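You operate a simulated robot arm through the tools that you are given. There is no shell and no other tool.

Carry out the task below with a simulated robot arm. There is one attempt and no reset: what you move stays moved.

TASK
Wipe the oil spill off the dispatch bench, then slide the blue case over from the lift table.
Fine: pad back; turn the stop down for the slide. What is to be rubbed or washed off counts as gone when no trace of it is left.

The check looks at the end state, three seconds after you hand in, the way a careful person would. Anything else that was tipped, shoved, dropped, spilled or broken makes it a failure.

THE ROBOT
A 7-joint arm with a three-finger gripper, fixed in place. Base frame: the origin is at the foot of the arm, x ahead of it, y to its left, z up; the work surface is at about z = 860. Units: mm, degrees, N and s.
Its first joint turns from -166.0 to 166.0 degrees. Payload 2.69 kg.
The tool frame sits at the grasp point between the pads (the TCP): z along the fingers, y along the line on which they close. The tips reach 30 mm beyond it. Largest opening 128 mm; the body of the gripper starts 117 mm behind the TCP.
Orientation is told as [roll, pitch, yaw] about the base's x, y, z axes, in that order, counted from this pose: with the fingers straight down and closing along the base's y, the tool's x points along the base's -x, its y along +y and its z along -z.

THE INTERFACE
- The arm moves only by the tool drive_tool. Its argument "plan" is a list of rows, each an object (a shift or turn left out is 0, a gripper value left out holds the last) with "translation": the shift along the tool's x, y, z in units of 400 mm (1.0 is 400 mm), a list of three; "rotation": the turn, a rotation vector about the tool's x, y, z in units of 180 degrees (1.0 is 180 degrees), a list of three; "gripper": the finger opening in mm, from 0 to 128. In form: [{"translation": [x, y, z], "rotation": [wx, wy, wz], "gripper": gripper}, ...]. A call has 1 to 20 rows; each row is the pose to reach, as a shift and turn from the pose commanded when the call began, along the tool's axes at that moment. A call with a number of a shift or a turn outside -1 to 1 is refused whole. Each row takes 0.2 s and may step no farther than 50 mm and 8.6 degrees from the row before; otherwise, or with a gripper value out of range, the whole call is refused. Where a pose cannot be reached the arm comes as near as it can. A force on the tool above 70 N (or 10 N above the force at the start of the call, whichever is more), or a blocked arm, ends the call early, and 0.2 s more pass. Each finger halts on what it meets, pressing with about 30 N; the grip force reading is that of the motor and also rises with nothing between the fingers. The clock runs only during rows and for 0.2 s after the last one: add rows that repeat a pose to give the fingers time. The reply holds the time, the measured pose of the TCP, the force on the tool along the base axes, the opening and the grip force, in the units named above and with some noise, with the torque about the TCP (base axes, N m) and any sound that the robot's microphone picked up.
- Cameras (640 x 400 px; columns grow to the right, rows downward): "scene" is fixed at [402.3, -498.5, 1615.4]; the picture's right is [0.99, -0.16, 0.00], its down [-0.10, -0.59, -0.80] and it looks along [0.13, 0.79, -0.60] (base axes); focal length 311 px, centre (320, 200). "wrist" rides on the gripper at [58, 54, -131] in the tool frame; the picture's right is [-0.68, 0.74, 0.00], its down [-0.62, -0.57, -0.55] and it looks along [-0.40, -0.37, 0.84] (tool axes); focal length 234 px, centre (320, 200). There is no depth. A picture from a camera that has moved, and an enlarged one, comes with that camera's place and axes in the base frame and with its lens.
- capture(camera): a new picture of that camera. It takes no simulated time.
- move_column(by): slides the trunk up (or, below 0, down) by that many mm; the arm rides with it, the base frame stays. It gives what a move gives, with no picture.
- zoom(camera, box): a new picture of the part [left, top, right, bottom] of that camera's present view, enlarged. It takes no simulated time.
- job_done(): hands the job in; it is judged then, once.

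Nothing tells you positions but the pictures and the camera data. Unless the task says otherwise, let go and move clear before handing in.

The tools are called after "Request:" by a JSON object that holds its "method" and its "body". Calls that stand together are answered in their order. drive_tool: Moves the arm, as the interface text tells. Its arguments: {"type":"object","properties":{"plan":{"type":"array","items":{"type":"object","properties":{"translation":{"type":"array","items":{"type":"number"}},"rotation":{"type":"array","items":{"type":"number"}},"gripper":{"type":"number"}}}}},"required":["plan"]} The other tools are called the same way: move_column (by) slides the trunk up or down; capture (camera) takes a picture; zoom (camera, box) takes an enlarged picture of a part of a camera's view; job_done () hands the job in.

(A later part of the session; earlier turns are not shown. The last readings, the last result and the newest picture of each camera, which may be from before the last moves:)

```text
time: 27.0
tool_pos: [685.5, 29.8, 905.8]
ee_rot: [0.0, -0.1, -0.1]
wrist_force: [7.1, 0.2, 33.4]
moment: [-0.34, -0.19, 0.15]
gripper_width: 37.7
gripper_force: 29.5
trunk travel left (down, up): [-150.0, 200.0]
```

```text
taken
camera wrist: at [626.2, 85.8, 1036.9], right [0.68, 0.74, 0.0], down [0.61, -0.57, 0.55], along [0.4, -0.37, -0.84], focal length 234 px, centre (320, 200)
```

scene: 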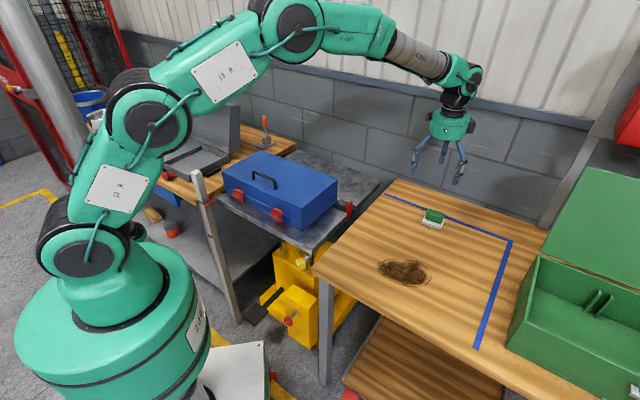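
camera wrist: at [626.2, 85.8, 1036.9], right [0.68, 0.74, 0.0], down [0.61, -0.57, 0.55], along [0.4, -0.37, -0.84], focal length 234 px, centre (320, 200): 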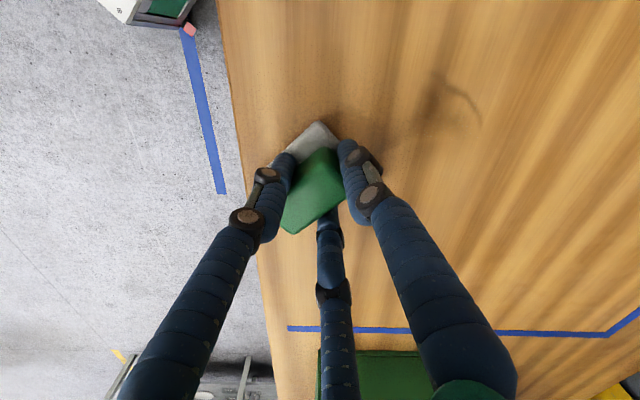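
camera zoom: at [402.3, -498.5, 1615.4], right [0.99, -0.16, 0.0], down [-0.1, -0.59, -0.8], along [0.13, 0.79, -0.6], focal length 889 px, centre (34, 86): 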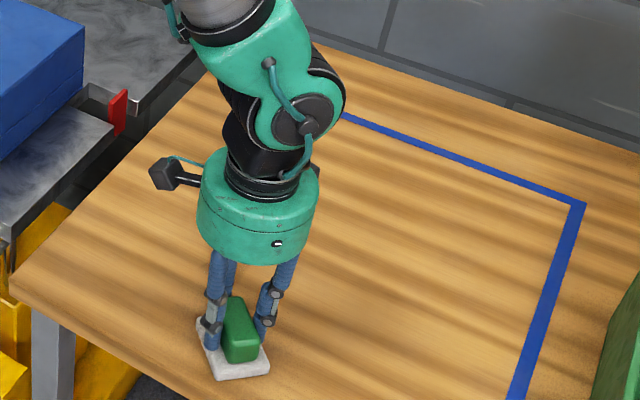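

In the scene view the oil looks gone, but the wrist view shows a faint dark shape that could be a trace or a shadow. I'll lift, step aside and inspect.

Request:
{"method": "drive_tool", "body": {"plan": [{"translation": [0, 0, -0.05]}, {"translation": [0.05, -0.05, -0.15]}, {"translation": [0.125, -0.1, -0.22]}, {"translation": [0.2, -0.15, -0.3]}, {"translation": [0.2, -0.15, -0.3]}]}}

Request:
{"method": "zoom", "body": {"camera": "scene", "box": [350, 220, 478, 300]}}

Request:
{"method": "capture", "body": {"camera": "wrist"}}

Request:
{"method": "capture", "body": {"camera": "scene"}}

```text
time: 28.2
tool_pos: [604.6, -30.8, 1024.7]
ee_rot: [0.1, 0.0, -0.1]
wrist_force: [-1.3, -0.4, -0.1]
moment: [0.03, -0.04, 0.04]
gripper_width: 37.3
gripper_force: 30.6
trunk travel left (down, up): [-150.0, 200.0]
```

```text
5.00 times, centred on (414, 260) of scene
camera zoom: at [402.3, -498.5, 1615.4], right [0.99, -0.16, 0.0], down [-0.1, -0.59, -0.8], along [0.13, 0.79, -0.6], focal length 1556 px, centre (-150, -100)
```

zoom: 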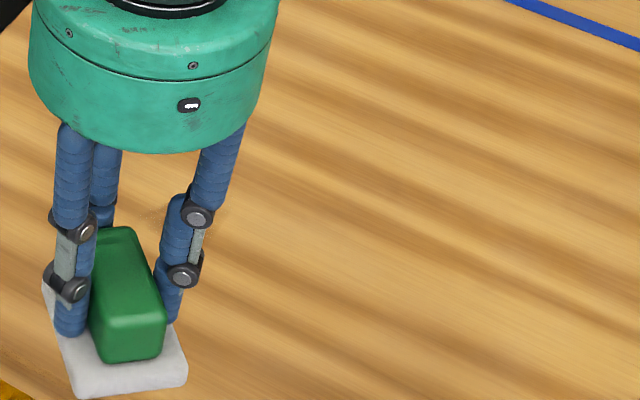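

```text
taken
camera wrist: at [546.0, 25.1, 1156.1], right [0.68, 0.74, 0.0], down [0.61, -0.57, 0.55], along [0.4, -0.37, -0.84], focal length 234 px, centre (320, 200)
```

wrist: 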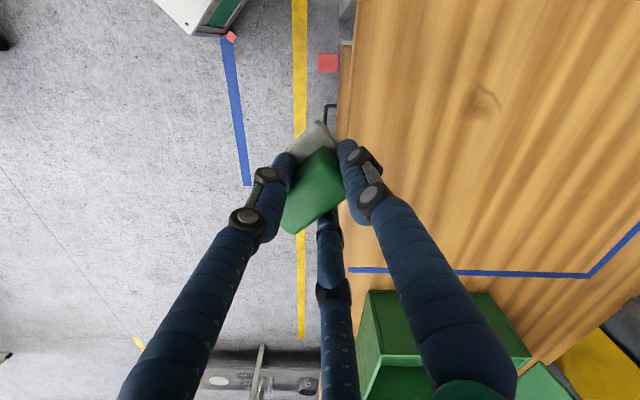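

```text
taken
```

scene: 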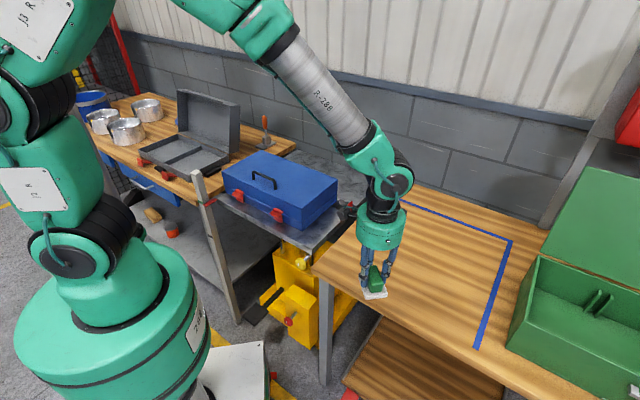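

There is a residue at about (715, 132), hidden from the scene camera. I'll zoom in.

Request:
{"method": "zoom", "body": {"camera": "wrist", "box": [430, 50, 550, 150]}}

Request:
{"method": "zoom", "body": {"camera": "wrist", "box": [340, 0, 640, 200]}}

```text
4.00 times, centred on (490, 100) of wrist
camera zoom: at [546.0, 25.1, 1156.1], right [0.68, 0.74, 0.0], down [0.61, -0.57, 0.55], along [0.4, -0.37, -0.84], focal length 937 px, centre (-360, 600)
```

zoom: 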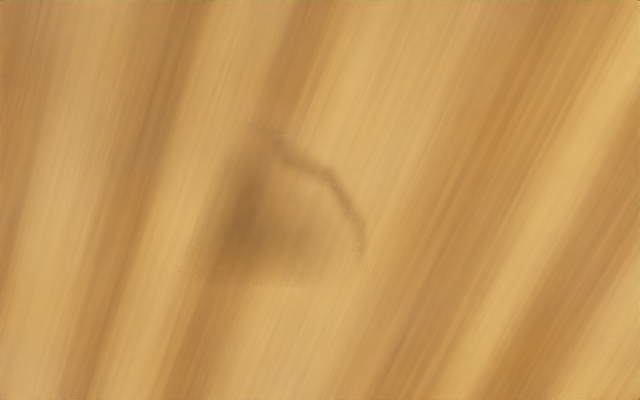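

```text
2.00 times, centred on (490, 100) of wrist
camera zoom: at [546.0, 25.1, 1156.1], right [0.68, 0.74, 0.0], down [0.61, -0.57, 0.55], along [0.4, -0.37, -0.84], focal length 468 px, centre (-20, 400)
```

zoom: 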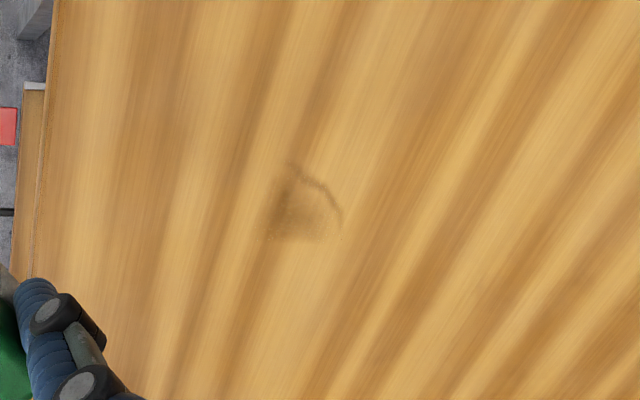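

The residue covers about x 690–740, y 102–143. I'll go back and scrub that corner with several strokes.

Request:
{"method": "drive_tool", "body": {"plan": [{"translation": [-0.04, 0.1, 0.0]}, {"translation": [-0.08, 0.21, 0.05]}, {"translation": [-0.12, 0.32, 0.15]}, {"translation": [-0.15, 0.427, 0.2]}, {"translation": [-0.15, 0.427, 0.28]}, {"translation": [-0.15, 0.427, 0.295]}, {"translation": [-0.15, 0.427, 0.301]}, {"translation": [-0.2, 0.427, 0.301]}, {"translation": [-0.25, 0.427, 0.301]}, {"translation": [-0.3, 0.427, 0.301]}, {"translation": [-0.35, 0.427, 0.301]}, {"translation": [-0.4, 0.427, 0.301]}, {"translation": [-0.45, 0.427, 0.301]}, {"translation": [-0.45, 0.39, 0.301]}, {"translation": [-0.4, 0.39, 0.301]}, {"translation": [-0.35, 0.39, 0.301]}, {"translation": [-0.3, 0.39, 0.301]}, {"translation": [-0.25, 0.39, 0.301]}, {"translation": [-0.2, 0.39, 0.301]}, {"translation": [-0.15, 0.39, 0.301]}]}}

```text
refused: row 2 steps farther than a row can; nothing moved
```

Request:
{"method": "drive_tool", "body": {"plan": [{"translation": [-0.04, 0.1, 0.0]}, {"translation": [-0.08, 0.2, 0.04]}, {"translation": [-0.12, 0.3, 0.1]}, {"translation": [-0.15, 0.38, 0.17]}, {"translation": [-0.15, 0.427, 0.25]}, {"translation": [-0.15, 0.427, 0.29]}, {"translation": [-0.15, 0.427, 0.301]}, {"translation": [-0.2, 0.427, 0.301]}, {"translation": [-0.25, 0.427, 0.301]}, {"translation": [-0.3, 0.427, 0.301]}, {"translation": [-0.35, 0.427, 0.301]}, {"translation": [-0.4, 0.427, 0.301]}, {"translation": [-0.45, 0.427, 0.301]}, {"translation": [-0.45, 0.39, 0.301]}, {"translation": [-0.4, 0.39, 0.301]}, {"translation": [-0.35, 0.39, 0.301]}, {"translation": [-0.3, 0.39, 0.301]}, {"translation": [-0.25, 0.39, 0.301]}, {"translation": [-0.2, 0.39, 0.301]}, {"translation": [-0.15, 0.39, 0.301]}]}}

```text
time: 32.4
tool_pos: [666.4, 125.7, 905.0]
ee_rot: [-0.2, 0.0, -0.2]
wrist_force: [-1.7, 0.5, 15.9]
moment: [-0.15, -0.08, -0.05]
gripper_width: 37.4
gripper_force: 29.9
trunk travel left (down, up): [-150.0, 200.0]
```

I'll add extra strokes over the whole upper area, then lift and inspect.

Request:
{"method": "drive_tool", "body": {"plan": [{"translation": [0, -0.05, 0]}, {"translation": [-0.06, -0.05, 0]}, {"translation": [-0.12, -0.05, 0]}, {"translation": [-0.18, -0.05, 0]}, {"translation": [-0.24, -0.05, 0]}, {"translation": [-0.3, -0.05, 0]}, {"translation": [-0.36, -0.05, 0]}, {"translation": [-0.42, -0.05, 0]}, {"translation": [-0.42, 0.04, 0]}, {"translation": [-0.36, 0.04, 0]}, {"translation": [-0.3, 0.04, 0]}, {"translation": [-0.24, 0.04, 0]}, {"translation": [-0.18, 0.04, 0]}, {"translation": [-0.12, 0.04, 0]}, {"translation": [-0.06, 0.04, 0]}, {"translation": [0, 0.04, 0]}, {"translation": [0, 0.04, -0.05]}, {"translation": [0.06, 0.0, -0.14]}, {"translation": [0.12, -0.08, -0.22]}, {"translation": [0.16, -0.18, -0.25]}]}}

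Request:
{"method": "drive_tool", "body": {"plan": [{"translation": [0.03, -0.11, -0.03]}, {"translation": [0.05, -0.22, -0.06]}, {"translation": [0.05, -0.33, -0.1]}, {"translation": [0.05, -0.4, -0.15]}, {"translation": [0.05, -0.4, -0.2]}, {"translation": [0.05, -0.4, -0.2]}]}}

Request:
{"method": "capture", "body": {"camera": "wrist"}}

Request:
{"method": "capture", "body": {"camera": "scene"}}

```text
refused: row 19 steps farther than a row can; nothing moved
```

```text
time: 33.8
tool_pos: [646.6, -31.8, 984.7]
ee_rot: [-0.1, 0.0, -0.1]
wrist_force: [0.1, -0.2, -1.4]
moment: [0.03, 0.0, -0.02]
gripper_width: 37.4
gripper_force: 30.0
trunk travel left (down, up): [-150.0, 200.0]
```

```text
taken
camera wrist: at [588.3, 23.4, 1115.8], right [0.68, 0.74, 0.0], down [0.61, -0.57, 0.55], along [0.4, -0.37, -0.84], focal length 234 px, centre (320, 200)
```

wrist: 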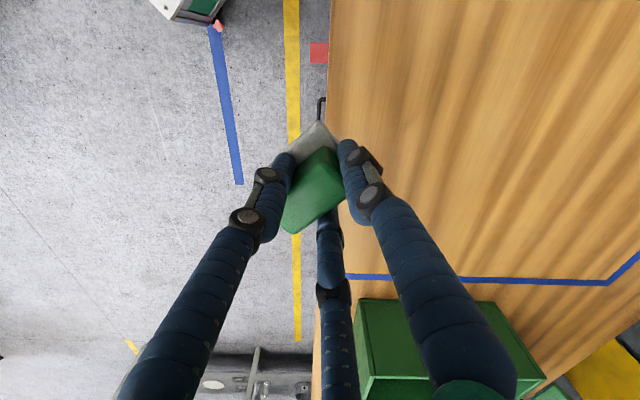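

```text
taken
```

scene: 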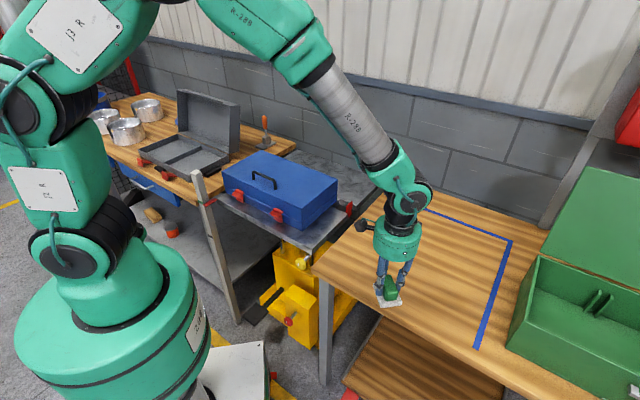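

The second move still ran safely, lifting as it went. I'll check the surface for any remaining trace.

Request:
{"method": "zoom", "body": {"camera": "wrist", "box": [330, 0, 640, 190]}}

Request:
{"method": "zoom", "body": {"camera": "wrist", "box": [400, 20, 540, 110]}}

Request:
{"method": "zoom", "body": {"camera": "scene", "box": [350, 220, 478, 300]}}

```text
2.06 times, centred on (485, 95) of wrist
camera zoom: at [588.3, 23.4, 1115.8], right [0.68, 0.74, 0.0], down [0.61, -0.57, 0.55], along [0.4, -0.37, -0.84], focal length 483 px, centre (-21, 417)
```

zoom: 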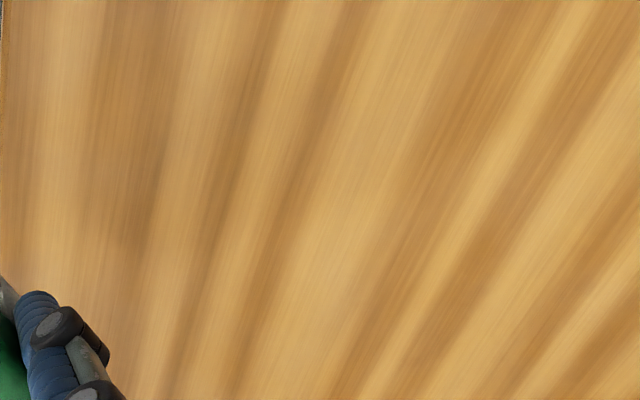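

```text
4.44 times, centred on (470, 65) of wrist
camera zoom: at [588.3, 23.4, 1115.8], right [0.68, 0.74, 0.0], down [0.61, -0.57, 0.55], along [0.4, -0.37, -0.84], focal length 1041 px, centre (-347, 800)
```

zoom: 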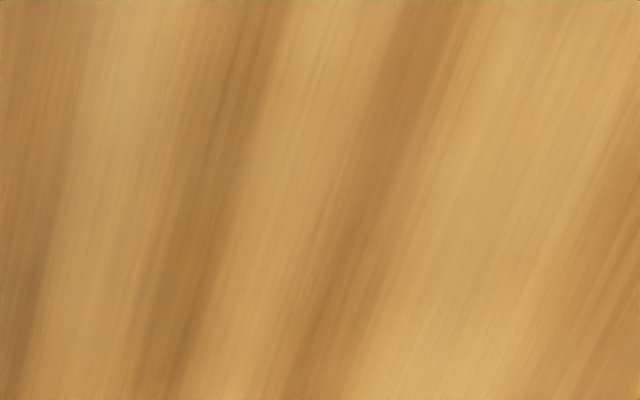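

```text
5.00 times, centred on (414, 260) of scene
camera zoom: at [402.3, -498.5, 1615.4], right [0.99, -0.16, 0.0], down [-0.1, -0.59, -0.8], along [0.13, 0.79, -0.6], focal length 1556 px, centre (-150, -100)
```

zoom: 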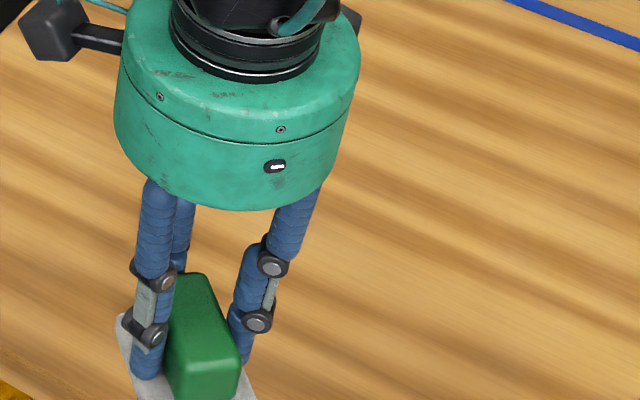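

The surface looks clean, but I'll do a full second pass over the entire stain area so no faint film remains.

Request:
{"method": "drive_tool", "body": {"plan": [{"translation": [-0.03, 0.1, 0.06]}, {"translation": [-0.03, 0.155, 0.15]}, {"translation": [-0.03, 0.155, 0.195]}, {"translation": [-0.03, 0.155, 0.2015]}, {"translation": [-0.105, 0.155, 0.2015]}, {"translation": [-0.18, 0.155, 0.2015]}, {"translation": [-0.255, 0.155, 0.2015]}, {"translation": [-0.33, 0.155, 0.2015]}, {"translation": [-0.405, 0.155, 0.2015]}, {"translation": [-0.48, 0.155, 0.2015]}, {"translation": [-0.505, 0.155, 0.2015]}, {"translation": [-0.505, 0.225, 0.2015]}, {"translation": [-0.43, 0.225, 0.2015]}, {"translation": [-0.355, 0.225, 0.2015]}, {"translation": [-0.28, 0.225, 0.2015]}, {"translation": [-0.205, 0.225, 0.2015]}, {"translation": [-0.13, 0.225, 0.2015]}, {"translation": [-0.05, 0.225, 0.2015]}]}}

Request:
{"method": "drive_tool", "body": {"plan": [{"translation": [0, 0.07, 0]}, {"translation": [-0.075, 0.07, 0]}, {"translation": [-0.15, 0.07, 0]}, {"translation": [-0.225, 0.07, 0]}, {"translation": [-0.3, 0.07, 0]}, {"translation": [-0.375, 0.07, 0]}, {"translation": [-0.45, 0.07, 0]}, {"translation": [-0.45, 0.14, 0]}, {"translation": [-0.375, 0.14, 0]}, {"translation": [-0.3, 0.14, 0]}, {"translation": [-0.225, 0.14, 0]}, {"translation": [-0.15, 0.14, 0]}, {"translation": [-0.075, 0.14, 0]}, {"translation": [0, 0.14, 0]}]}}

Request:
{"method": "drive_tool", "body": {"plan": [{"translation": [0, 0.08, 0]}, {"translation": [-0.075, 0.08, 0]}, {"translation": [-0.15, 0.08, 0]}, {"translation": [-0.225, 0.08, 0]}, {"translation": [-0.3, 0.08, 0]}, {"translation": [-0.375, 0.08, 0]}, {"translation": [-0.45, 0.08, 0]}, {"translation": [-0.45, 0.08, -0.05]}, {"translation": [-0.45, 0.08, -0.15]}, {"translation": [-0.45, 0.08, -0.15]}]}}

Request:
{"method": "capture", "body": {"camera": "wrist"}}

Request:
{"method": "capture", "body": {"camera": "scene"}}

```text
time: 37.6
tool_pos: [663.3, 55.6, 906.2]
ee_rot: [0.0, 0.1, -0.1]
wrist_force: [-1.0, -0.7, 32.9]
moment: [-0.34, -0.17, 0.01]
gripper_width: 37.5
gripper_force: 30.4
trunk travel left (down, up): [-150.0, 200.0]
```

```text
time: 40.6
tool_pos: [663.8, 112.3, 905.3]
ee_rot: [0.0, 0.0, -0.1]
wrist_force: [-0.6, 0.8, 32.5]
moment: [-0.14, -0.17, 0.08]
gripper_width: 37.5
gripper_force: 29.5
trunk travel left (down, up): [-150.0, 200.0]
```

```text
time: 42.8
tool_pos: [841.9, 143.3, 963.2]
ee_rot: [0.0, 0.0, -0.1]
wrist_force: [-0.3, -0.1, -0.3]
moment: [0.0, -0.02, 0.01]
gripper_width: 37.6
gripper_force: 30.3
trunk travel left (down, up): [-150.0, 200.0]
```

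```text
taken
camera wrist: at [783.9, 198.7, 1094.4], right [0.68, 0.74, 0.0], down [0.61, -0.57, 0.55], along [0.4, -0.37, -0.84], focal length 234 px, centre (320, 200)
```

wrist: 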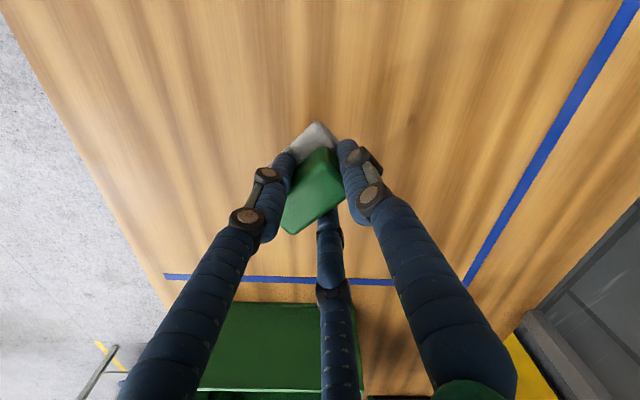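

```text
taken
```

scene: 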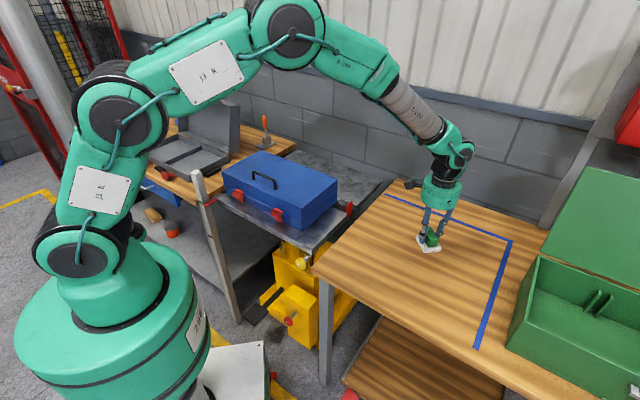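

The stain is gone in both views. Next I'll return the pad to its original spot (centre about (946.5, 289.5), long axis −38°).

Request:
{"method": "drive_tool", "body": {"plan": [{"translation": [-0.034, 0.055, 0], "rotation": [0, 0, -0.041]}, {"translation": [-0.069, 0.109, 0], "rotation": [0, 0, -0.082]}, {"translation": [-0.103, 0.164, 0], "rotation": [0, 0, -0.123]}, {"translation": [-0.137, 0.218, 0], "rotation": [0, 0, -0.164]}, {"translation": [-0.172, 0.273, 0], "rotation": [0, 0, -0.205]}, {"translation": [-0.206, 0.327, 0], "rotation": [0, 0, -0.246]}, {"translation": [-0.2405, 0.382, 0], "rotation": [0, 0, -0.289]}, {"translation": [-0.2405, 0.382, 0.07], "rotation": [0, 0, -0.289]}, {"translation": [-0.2405, 0.382, 0.125], "rotation": [0, 0, -0.289]}, {"translation": [-0.2405, 0.382, 0.135], "rotation": [0, 0, -0.289]}]}}

Request:
{"method": "zoom", "body": {"camera": "scene", "box": [390, 160, 480, 240]}}

Request:
{"method": "zoom", "body": {"camera": "wrist", "box": [200, 60, 440, 240]}}

```text
time: 45.0
tool_pos: [942.4, 297.8, 908.5]
ee_rot: [-0.1, 0.1, 51.8]
wrist_force: [-0.3, 0.3, -1.0]
moment: [0.02, -0.02, -0.02]
gripper_width: 37.6
gripper_force: 30.3
trunk travel left (down, up): [-150.0, 200.0]
```

```text
5.00 times, centred on (435, 200) of scene
camera zoom: at [402.3, -498.5, 1615.4], right [0.99, -0.16, 0.0], down [-0.1, -0.59, -0.8], along [0.13, 0.79, -0.6], focal length 1556 px, centre (-255, 200)
```

zoom: 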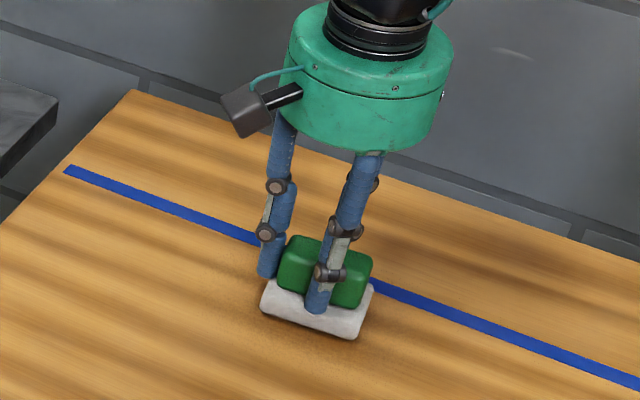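

```text
2.22 times, centred on (320, 150) of wrist
camera zoom: at [864.0, 286.0, 1040.8], right [-0.16, 0.99, 0.0], down [0.82, 0.14, 0.55], along [0.54, 0.09, -0.84], focal length 520 px, centre (320, 311)
```

zoom: 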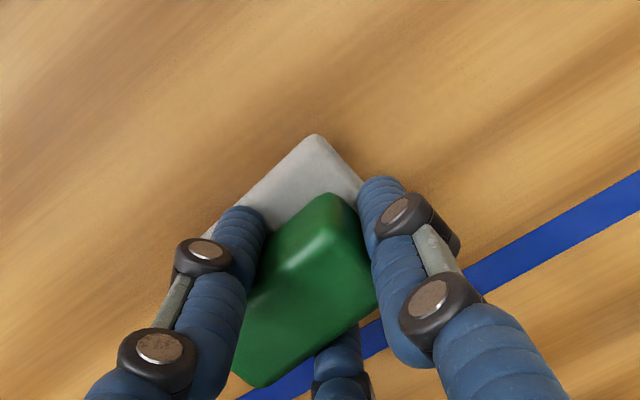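

I'll compare with the original picture at the same enlargement before releasing.

Request:
{"method": "zoom", "body": {"camera": "scene", "box": [408, 190, 472, 230]}}

```text
10.00 times, centred on (440, 210) of scene
camera zoom: at [402.3, -498.5, 1615.4], right [0.99, -0.16, 0.0], down [-0.1, -0.59, -0.8], along [0.13, 0.79, -0.6], focal length 3112 px, centre (-880, 100)
```

zoom: 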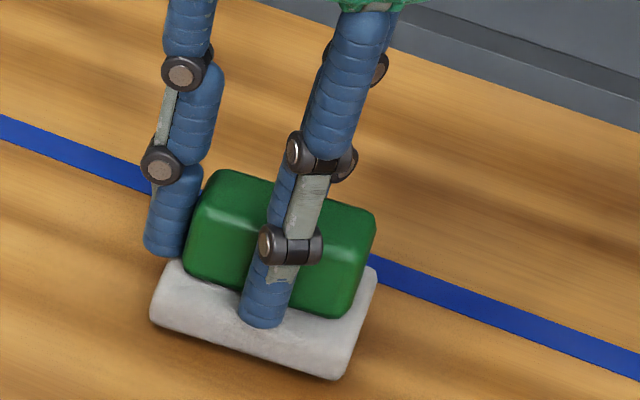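

The orientation matches, but the pad is about 8 mm and 6.5 mm too far out. I'll correct that, set it down and check again before opening.

Request:
{"method": "drive_tool", "body": {"plan": [{"translation": [0.025, 0.0057, 0]}, {"translation": [0.025, 0.0057, 0]}, {"translation": [0.025, 0.0057, 0.005]}, {"translation": [0.025, 0.0057, 0.0075]}]}}

Request:
{"method": "zoom", "body": {"camera": "scene", "box": [408, 190, 472, 230]}}

```text
time: 46.0
tool_pos: [934.4, 291.2, 906.7]
ee_rot: [0.0, 0.0, 51.9]
wrist_force: [0.4, 0.3, -1.1]
moment: [0.02, 0.02, -0.01]
gripper_width: 37.5
gripper_force: 29.3
trunk travel left (down, up): [-150.0, 200.0]
```

```text
10.00 times, centred on (440, 210) of scene
camera zoom: at [402.3, -498.5, 1615.4], right [0.99, -0.16, 0.0], down [-0.1, -0.59, -0.8], along [0.13, 0.79, -0.6], focal length 3112 px, centre (-880, 100)
```

zoom: 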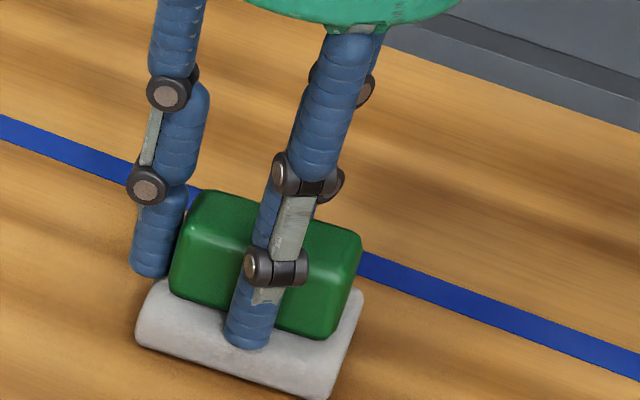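

It matches the original picture to within about a millimetre. I'll settle it down, open, and lift away.

Request:
{"method": "drive_tool", "body": {"plan": [{"translation": [0, 0, 0.0025]}, {"translation": [0, 0, 0.003], "gripper": 45}, {"translation": [0, 0, 0.003], "gripper": 60}, {"translation": [0, 0, 0.003], "gripper": 128}, {"translation": [0, 0, 0.003], "gripper": 128}, {"translation": [0, 0, 0.003], "gripper": 128}, {"translation": [0, 0, -0.05]}, {"translation": [0, 0, -0.15]}, {"translation": [0, 0, -0.25]}, {"translation": [0, 0, -0.25]}]}}

Request:
{"method": "zoom", "body": {"camera": "scene", "box": [408, 190, 472, 230]}}

Request:
{"method": "capture", "body": {"camera": "wrist"}}

```text
time: 48.2
tool_pos: [935.0, 288.9, 1008.9]
ee_rot: [0.0, 0.0, 52.0]
wrist_force: [-0.6, 0.7, -0.6]
moment: [-0.02, -0.05, -0.01]
gripper_width: 127.8
gripper_force: 0.0
trunk travel left (down, up): [-150.0, 200.0]
```

```text
10.00 times, centred on (440, 210) of scene
camera zoom: at [402.3, -498.5, 1615.4], right [0.99, -0.16, 0.0], down [-0.1, -0.59, -0.8], along [0.13, 0.79, -0.6], focal length 3112 px, centre (-880, 100)
```

zoom: 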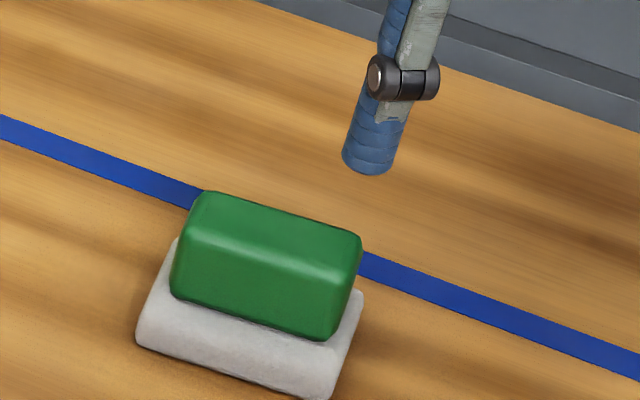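

```text
taken
camera wrist: at [855.8, 278.9, 1139.6], right [-0.16, 0.99, 0.0], down [0.82, 0.14, 0.55], along [0.54, 0.09, -0.84], focal length 234 px, centre (320, 200)
```

wrist: 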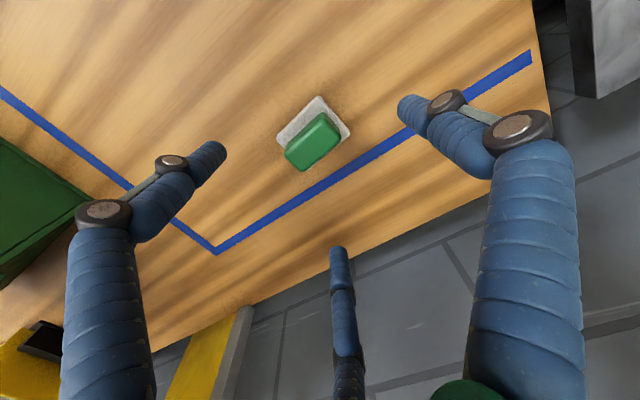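

The pad is back exactly where it was. Next I'll move above the gap between lift table and bench to inspect the stop and the table height.

Request:
{"method": "drive_tool", "body": {"plan": [{"translation": [0.053, 0.095, -0.02], "rotation": [0, 0, -0.028]}, {"translation": [0.107, 0.19, -0.02], "rotation": [0, 0, -0.057]}, {"translation": [0.16, 0.285, -0.02], "rotation": [0, 0, -0.086]}, {"translation": [0.214, 0.38, -0.02], "rotation": [0, 0, -0.114]}, {"translation": [0.267, 0.475, -0.02], "rotation": [0, 0, -0.143]}, {"translation": [0.32, 0.57, -0.02], "rotation": [0, 0, -0.172]}, {"translation": [0.374, 0.665, -0.02], "rotation": [0, 0, -0.2]}, {"translation": [0.374, 0.665, -0.02], "rotation": [0, 0, -0.2]}]}}

Request:
{"method": "capture", "body": {"camera": "wrist"}}

Request:
{"method": "capture", "body": {"camera": "scene"}}

```text
time: 50.0
tool_pos: [634.5, 340.2, 1013.6]
ee_rot: [-0.2, 0.0, 88.1]
wrist_force: [0.0, -0.3, 0.7]
moment: [0.0, -0.07, 0.03]
gripper_width: 128.1
gripper_force: 0.1
trunk travel left (down, up): [-150.0, 200.0]
```

```text
taken
camera wrist: at [578.4, 284.2, 1144.6], right [-0.71, 0.7, 0.0], down [0.59, 0.6, 0.55], along [0.39, 0.39, -0.84], focal length 234 px, centre (320, 200)
```

wrist: 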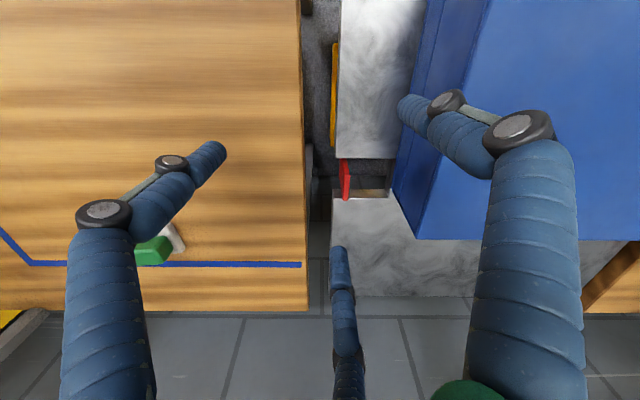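

```text
taken
```

scene: 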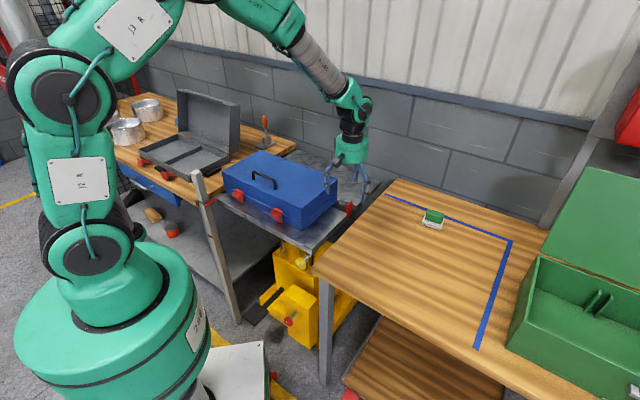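

Request:
{"method": "zoom", "body": {"camera": "wrist", "box": [300, 120, 430, 220]}}

Request:
{"method": "zoom", "body": {"camera": "wrist", "box": [280, 0, 480, 130]}}

Request:
{"method": "zoom", "body": {"camera": "scene", "box": [290, 150, 400, 270]}}

```text
4.00 times, centred on (365, 170) of wrist
camera zoom: at [578.4, 284.2, 1144.6], right [-0.71, 0.7, 0.0], down [0.59, 0.6, 0.55], along [0.39, 0.39, -0.84], focal length 937 px, centre (140, 320)
```

zoom: 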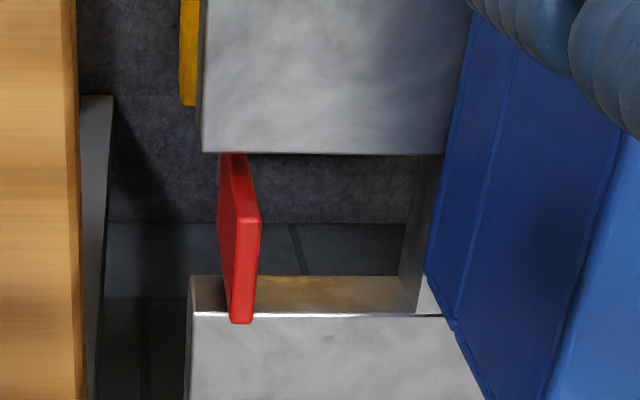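

```text
3.08 times, centred on (380, 65) of wrist
camera zoom: at [578.4, 284.2, 1144.6], right [-0.71, 0.7, 0.0], down [0.59, 0.6, 0.55], along [0.39, 0.39, -0.84], focal length 720 px, centre (135, 615)
```

zoom: 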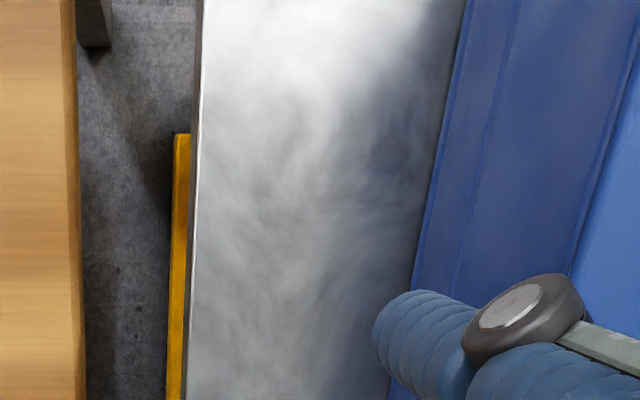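

```text
3.33 times, centred on (345, 210) of scene
camera zoom: at [402.3, -498.5, 1615.4], right [0.99, -0.16, 0.0], down [-0.1, -0.59, -0.8], along [0.13, 0.79, -0.6], focal length 1037 px, centre (237, 167)
```

zoom: 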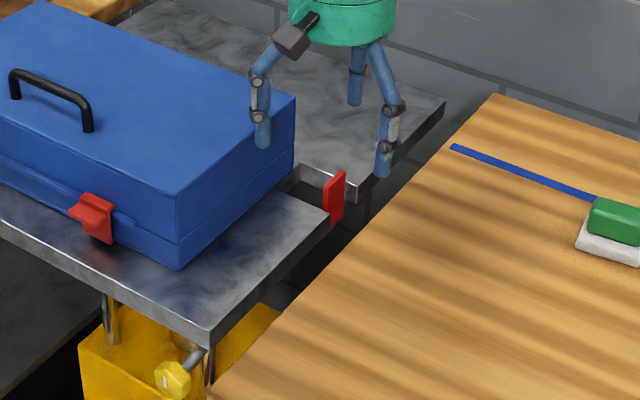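

The table has a notch in its edge, and the red stop plate stands up inside it on the knob's shaft. Table and bench look flush at about 860. The notch runs toward the case, so the plate should fold that way. I'll close the fingers and position them on the bench side of the stop.

Request:
{"method": "drive_tool", "body": {"plan": [{"translation": [-0.05, -0.07, 0], "gripper": 60}, {"translation": [-0.103, -0.141, 0], "gripper": 0}, {"translation": [-0.103, -0.141, 0], "gripper": 0}, {"translation": [-0.103, -0.141, 0.1], "gripper": 0}, {"translation": [-0.103, -0.141, 0.2], "gripper": 0}, {"translation": [-0.103, -0.141, 0.24], "gripper": 0}, {"translation": [-0.103, -0.141, 0.24], "gripper": 0}]}}

Request:
{"method": "capture", "body": {"camera": "wrist"}}

Request:
{"method": "zoom", "body": {"camera": "scene", "box": [310, 130, 420, 240]}}

```text
time: 51.6
tool_pos: [688.8, 375.7, 918.9]
ee_rot: [0.0, -0.1, 87.9]
wrist_force: [0.4, -0.3, 0.0]
moment: [0.02, 0.04, -0.03]
gripper_width: 2.3
gripper_force: 30.1
trunk travel left (down, up): [-150.0, 200.0]
```

```text
taken
camera wrist: at [634.5, 321.3, 1049.6], right [-0.71, 0.7, 0.0], down [0.59, 0.59, 0.55], along [0.39, 0.39, -0.84], focal length 234 px, centre (320, 200)
```

wrist: 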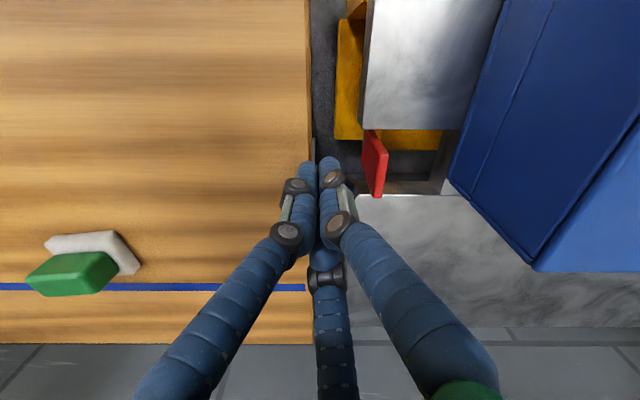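

```text
3.64 times, centred on (365, 185) of scene
camera zoom: at [402.3, -498.5, 1615.4], right [0.99, -0.16, 0.0], down [-0.1, -0.59, -0.8], along [0.13, 0.79, -0.6], focal length 1132 px, centre (156, 254)
```

zoom: 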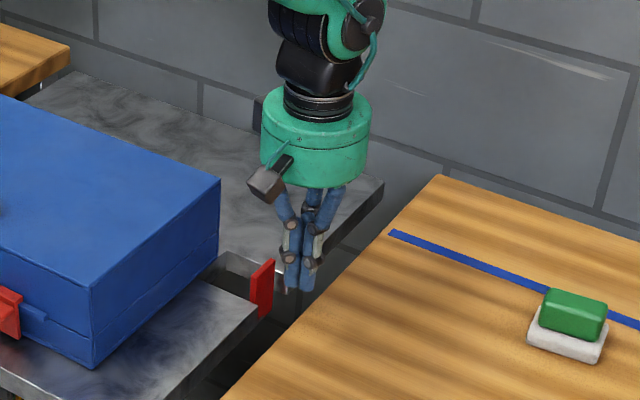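

The closed fingers make a slim cluster beside the stop at n≈20. I'll lower the tips to about z = 872 and push gently toward the case.

Request:
{"method": "drive_tool", "body": {"plan": [{"translation": [0, 0, 0.02]}, {"translation": [0, 0, 0.0425]}, {"translation": [-0.0085, 0.0091, 0.0425]}, {"translation": [-0.017, 0.0183, 0.0425]}, {"translation": [-0.0256, 0.0274, 0.0425]}, {"translation": [-0.0341, 0.0366, 0.0425]}, {"translation": [-0.0426, 0.0457, 0.0425]}, {"translation": [-0.0511, 0.0548, 0.0425]}]}}

Request:
{"method": "capture", "body": {"camera": "wrist"}}

Request:
{"method": "zoom", "body": {"camera": "scene", "box": [310, 130, 420, 240]}}

```text
time: 53.4
tool_pos: [669.8, 397.2, 901.4]
ee_rot: [-0.1, 0.1, 87.9]
wrist_force: [0.2, -0.2, 0.1]
moment: [0.0, -0.02, 0.0]
gripper_width: 2.1
gripper_force: 30.1
trunk travel left (down, up): [-150.0, 200.0]
```

```text
taken
camera wrist: at [613.4, 342.3, 1033.5], right [-0.71, 0.7, 0.0], down [0.59, 0.59, 0.55], along [0.39, 0.39, -0.84], focal length 234 px, centre (320, 200)
```

wrist: 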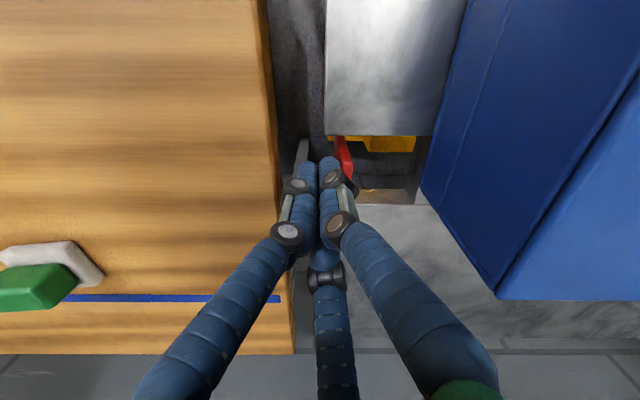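

```text
3.64 times, centred on (365, 185) of scene
camera zoom: at [402.3, -498.5, 1615.4], right [0.99, -0.16, 0.0], down [-0.1, -0.59, -0.8], along [0.13, 0.79, -0.6], focal length 1132 px, centre (156, 254)
```

zoom: 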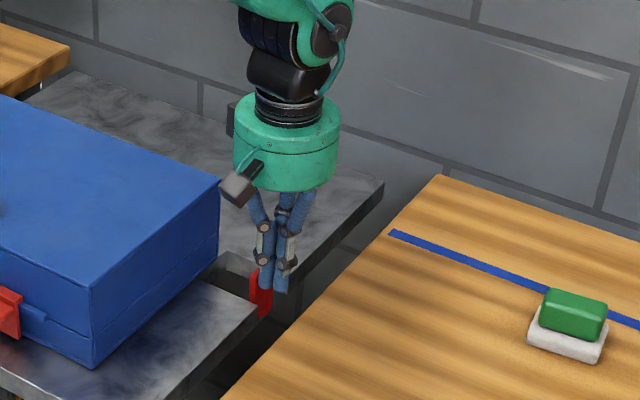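

There's no contact yet. I'll continue in small steps.

Request:
{"method": "drive_tool", "body": {"plan": [{"translation": [-0.0068, 0.0073, 0]}, {"translation": [-0.0136, 0.0146, 0]}, {"translation": [-0.0205, 0.0219, 0]}, {"translation": [-0.0273, 0.0292, 0]}]}}

Request:
{"method": "zoom", "body": {"camera": "wrist", "box": [250, 90, 450, 220]}}

Request:
{"method": "zoom", "body": {"camera": "scene", "box": [310, 150, 390, 230]}}

```text
time: 54.4
tool_pos: [656.8, 408.0, 901.7]
ee_rot: [-0.1, -0.1, 87.9]
wrist_force: [0.5, -0.4, -0.3]
moment: [0.0, -0.02, 0.01]
gripper_width: 2.2
gripper_force: 30.4
trunk travel left (down, up): [-150.0, 200.0]
```

```text
3.08 times, centred on (350, 155) of wrist
camera zoom: at [602.0, 353.9, 1033.2], right [-0.71, 0.7, 0.0], down [0.59, 0.6, 0.55], along [0.39, 0.39, -0.84], focal length 720 px, centre (228, 338)
```

zoom: 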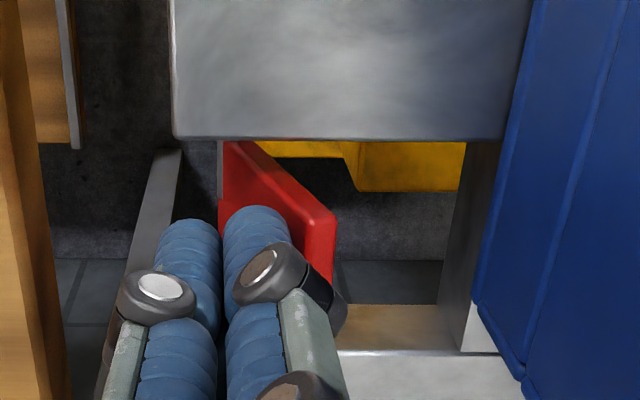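

```text
5.00 times, centred on (350, 190) of scene
camera zoom: at [402.3, -498.5, 1615.4], right [0.99, -0.16, 0.0], down [-0.1, -0.59, -0.8], along [0.13, 0.79, -0.6], focal length 1556 px, centre (170, 250)
```

zoom: 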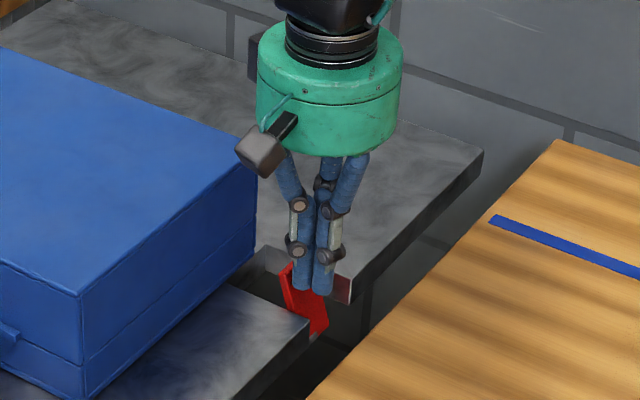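

The stop is tilting toward the case with almost no resistance. I'll push further, then press down from above.

Request:
{"method": "drive_tool", "body": {"plan": [{"translation": [-0.0085, 0.0091, 0]}, {"translation": [-0.017, 0.0183, 0]}, {"translation": [-0.0256, 0.0274, 0]}, {"translation": [-0.0341, 0.0366, 0]}, {"translation": [-0.0341, 0.0366, 0.01]}, {"translation": [-0.0341, 0.0366, 0.02]}]}}

Request:
{"method": "zoom", "body": {"camera": "wrist", "box": [250, 90, 450, 220]}}

Request:
{"method": "zoom", "body": {"camera": "scene", "box": [310, 150, 390, 230]}}

```text
time: 55.8
tool_pos: [644.1, 422.8, 893.1]
ee_rot: [0.0, 0.0, 87.8]
wrist_force: [0.0, 0.4, -0.5]
moment: [0.0, -0.01, 0.0]
gripper_width: 2.1
gripper_force: 29.7
trunk travel left (down, up): [-150.0, 200.0]
```

```text
3.08 times, centred on (350, 155) of wrist
camera zoom: at [588.2, 368.4, 1025.0], right [-0.71, 0.7, 0.0], down [0.59, 0.59, 0.55], along [0.39, 0.39, -0.84], focal length 720 px, centre (228, 338)
```

zoom: 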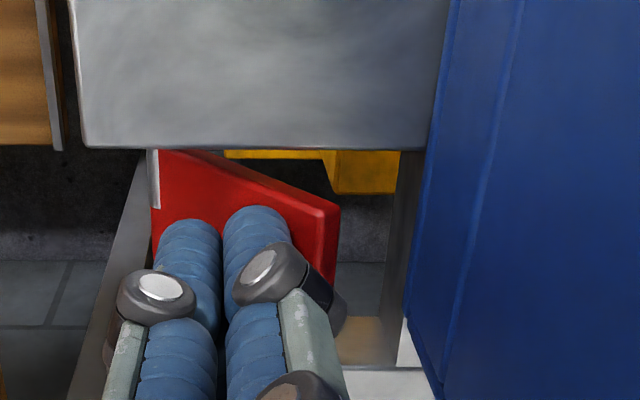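

```text
5.00 times, centred on (350, 190) of scene
camera zoom: at [402.3, -498.5, 1615.4], right [0.99, -0.16, 0.0], down [-0.1, -0.59, -0.8], along [0.13, 0.79, -0.6], focal length 1556 px, centre (170, 250)
```

zoom: 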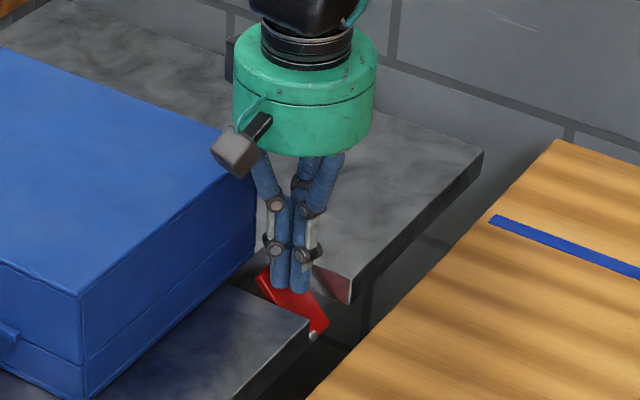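

The stop is about halfway down. I'll keep pressing straight down into the notch.

Request:
{"method": "drive_tool", "body": {"plan": [{"translation": [0, 0, 0.01]}, {"translation": [0, 0, 0.02]}, {"translation": [0, 0, 0.03]}, {"translation": [0, 0, 0.035]}]}}

Request:
{"method": "zoom", "body": {"camera": "wrist", "box": [250, 90, 450, 220]}}

Request:
{"method": "zoom", "body": {"camera": "scene", "box": [310, 150, 390, 230]}}

```text
time: 56.8
tool_pos: [644.4, 422.2, 880.4]
ee_rot: [0.0, 0.0, 88.0]
wrist_force: [0.3, 0.5, 0.2]
moment: [0.0, -0.04, 0.04]
gripper_width: 2.2
gripper_force: 29.7
trunk travel left (down, up): [-150.0, 200.0]
```

```text
3.08 times, centred on (350, 155) of wrist
camera zoom: at [588.4, 368.3, 1011.6], right [-0.71, 0.7, 0.0], down [0.59, 0.59, 0.55], along [0.39, 0.39, -0.84], focal length 720 px, centre (228, 338)
```

zoom: 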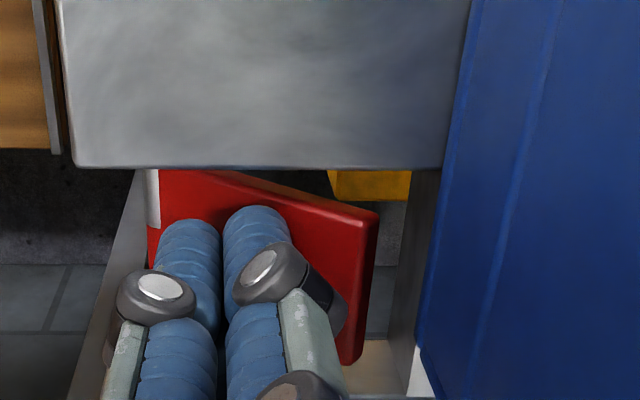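

```text
5.00 times, centred on (350, 190) of scene
camera zoom: at [402.3, -498.5, 1615.4], right [0.99, -0.16, 0.0], down [-0.1, -0.59, -0.8], along [0.13, 0.79, -0.6], focal length 1556 px, centre (170, 250)
```

zoom: 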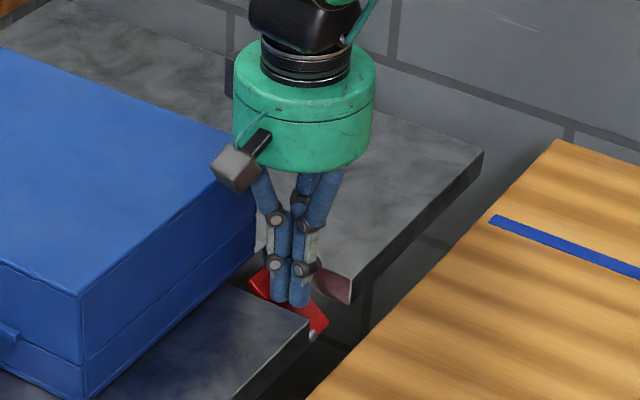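

Request:
{"method": "drive_tool", "body": {"plan": [{"translation": [0, 0, 0.01]}, {"translation": [0, 0, 0.02]}]}}

Request:
{"method": "zoom", "body": {"camera": "wrist", "box": [250, 90, 450, 220]}}

Request:
{"method": "zoom", "body": {"camera": "scene", "box": [310, 150, 390, 230]}}

```text
time: 57.4
tool_pos: [644.4, 423.0, 871.8]
ee_rot: [0.0, 0.0, 87.9]
wrist_force: [-0.1, 0.7, -0.1]
moment: [0.02, -0.05, 0.03]
gripper_width: 2.1
gripper_force: 29.8
trunk travel left (down, up): [-150.0, 200.0]
```

```text
3.08 times, centred on (350, 155) of wrist
camera zoom: at [588.4, 368.5, 1003.5], right [-0.71, 0.7, 0.0], down [0.59, 0.59, 0.55], along [0.39, 0.39, -0.84], focal length 720 px, centre (228, 338)
```

zoom: 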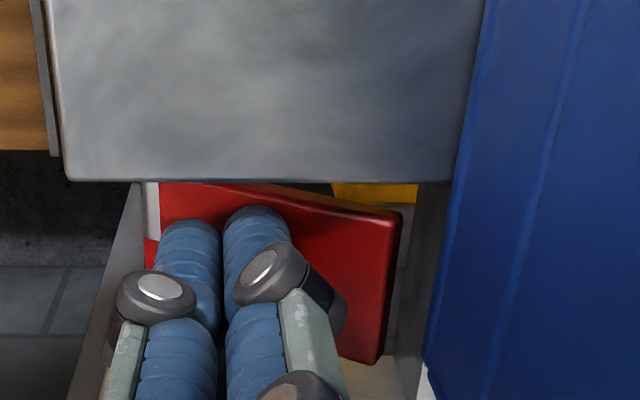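

```text
5.00 times, centred on (350, 190) of scene
camera zoom: at [402.3, -498.5, 1615.4], right [0.99, -0.16, 0.0], down [-0.1, -0.59, -0.8], along [0.13, 0.79, -0.6], focal length 1556 px, centre (170, 250)
```

zoom: 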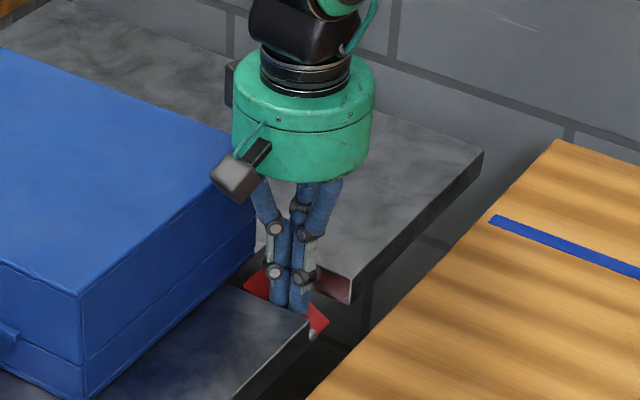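

Request:
{"method": "drive_tool", "body": {"plan": [{"translation": [0, 0, 0.01]}, {"translation": [0, 0, 0.02]}, {"translation": [0, 0, 0.025]}]}}

Request:
{"method": "zoom", "body": {"camera": "wrist", "box": [250, 90, 450, 220]}}

```text
time: 58.2
tool_pos: [644.4, 423.0, 861.8]
ee_rot: [-0.1, 0.0, 87.9]
wrist_force: [-0.2, -0.1, -0.2]
moment: [-0.04, 0.0, 0.01]
gripper_width: 2.3
gripper_force: 30.0
trunk travel left (down, up): [-150.0, 200.0]
```

```text
3.08 times, centred on (350, 155) of wrist
camera zoom: at [588.1, 368.5, 993.2], right [-0.71, 0.7, 0.0], down [0.59, 0.59, 0.55], along [0.39, 0.39, -0.84], focal length 720 px, centre (228, 338)
```

zoom: 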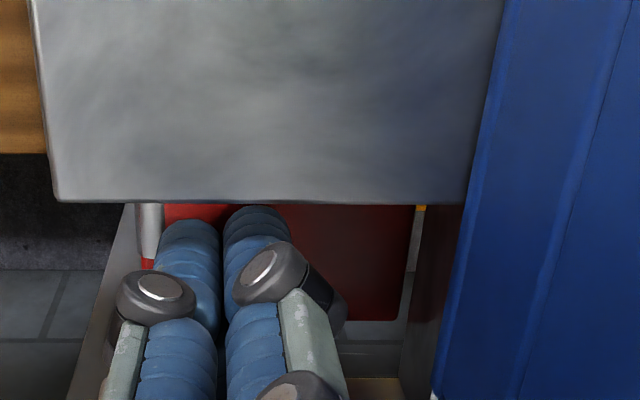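

The plate now looks horizontal or a bit past it, well below the surface. I'll lift straight up and check that it stays down.

Request:
{"method": "drive_tool", "body": {"plan": [{"translation": [0, 0, -0.1]}, {"translation": [0, 0, -0.2]}, {"translation": [0, 0, -0.3]}, {"translation": [0, 0, -0.4]}, {"translation": [0.05, 0, -0.4]}, {"translation": [0.1, 0, -0.42]}, {"translation": [0.1, 0, -0.42]}, {"translation": [0.1, 0, -0.42]}]}}

Request:
{"method": "capture", "body": {"camera": "wrist"}}

Request:
{"method": "zoom", "body": {"camera": "wrist", "box": [260, 80, 420, 200]}}

Request:
{"method": "zoom", "body": {"camera": "scene", "box": [310, 170, 390, 250]}}

Request:
{"method": "zoom", "body": {"camera": "scene", "box": [200, 160, 360, 300]}}

```text
time: 60.0
tool_pos: [642.1, 381.0, 1030.9]
ee_rot: [-0.1, 0.0, 87.8]
wrist_force: [0.2, -0.3, -0.7]
moment: [0.01, 0.0, 0.01]
gripper_width: 2.0
gripper_force: 29.4
trunk travel left (down, up): [-150.0, 200.0]
```

```text
taken
camera wrist: at [586.5, 326.3, 1162.1], right [-0.71, 0.7, 0.0], down [0.59, 0.59, 0.55], along [0.39, 0.39, -0.84], focal length 234 px, centre (320, 200)
```

wrist: 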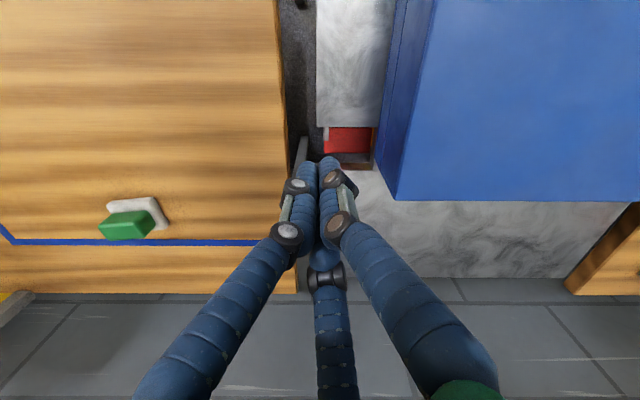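

```text
3.33 times, centred on (340, 140) of wrist
camera zoom: at [586.5, 326.3, 1162.1], right [-0.71, 0.7, 0.0], down [0.59, 0.59, 0.55], along [0.39, 0.39, -0.84], focal length 781 px, centre (253, 400)
```

zoom: 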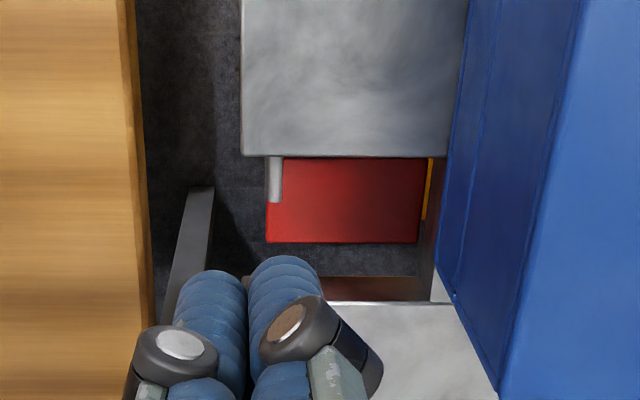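

```text
5.00 times, centred on (350, 210) of scene
camera zoom: at [402.3, -498.5, 1615.4], right [0.99, -0.16, 0.0], down [-0.1, -0.59, -0.8], along [0.13, 0.79, -0.6], focal length 1556 px, centre (170, 150)
```

zoom: 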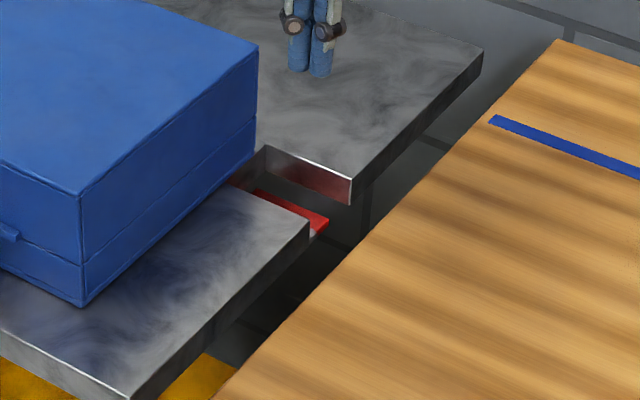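

```text
2.86 times, centred on (280, 230) of scene
camera zoom: at [402.3, -498.5, 1615.4], right [0.99, -0.16, 0.0], down [-0.1, -0.59, -0.8], along [0.13, 0.79, -0.6], focal length 889 px, centre (434, 114)
```

zoom: 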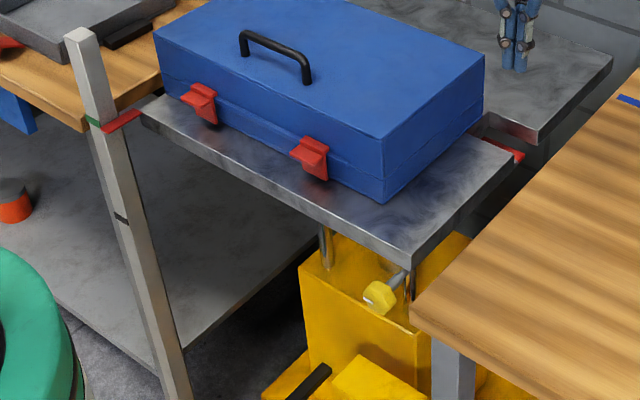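

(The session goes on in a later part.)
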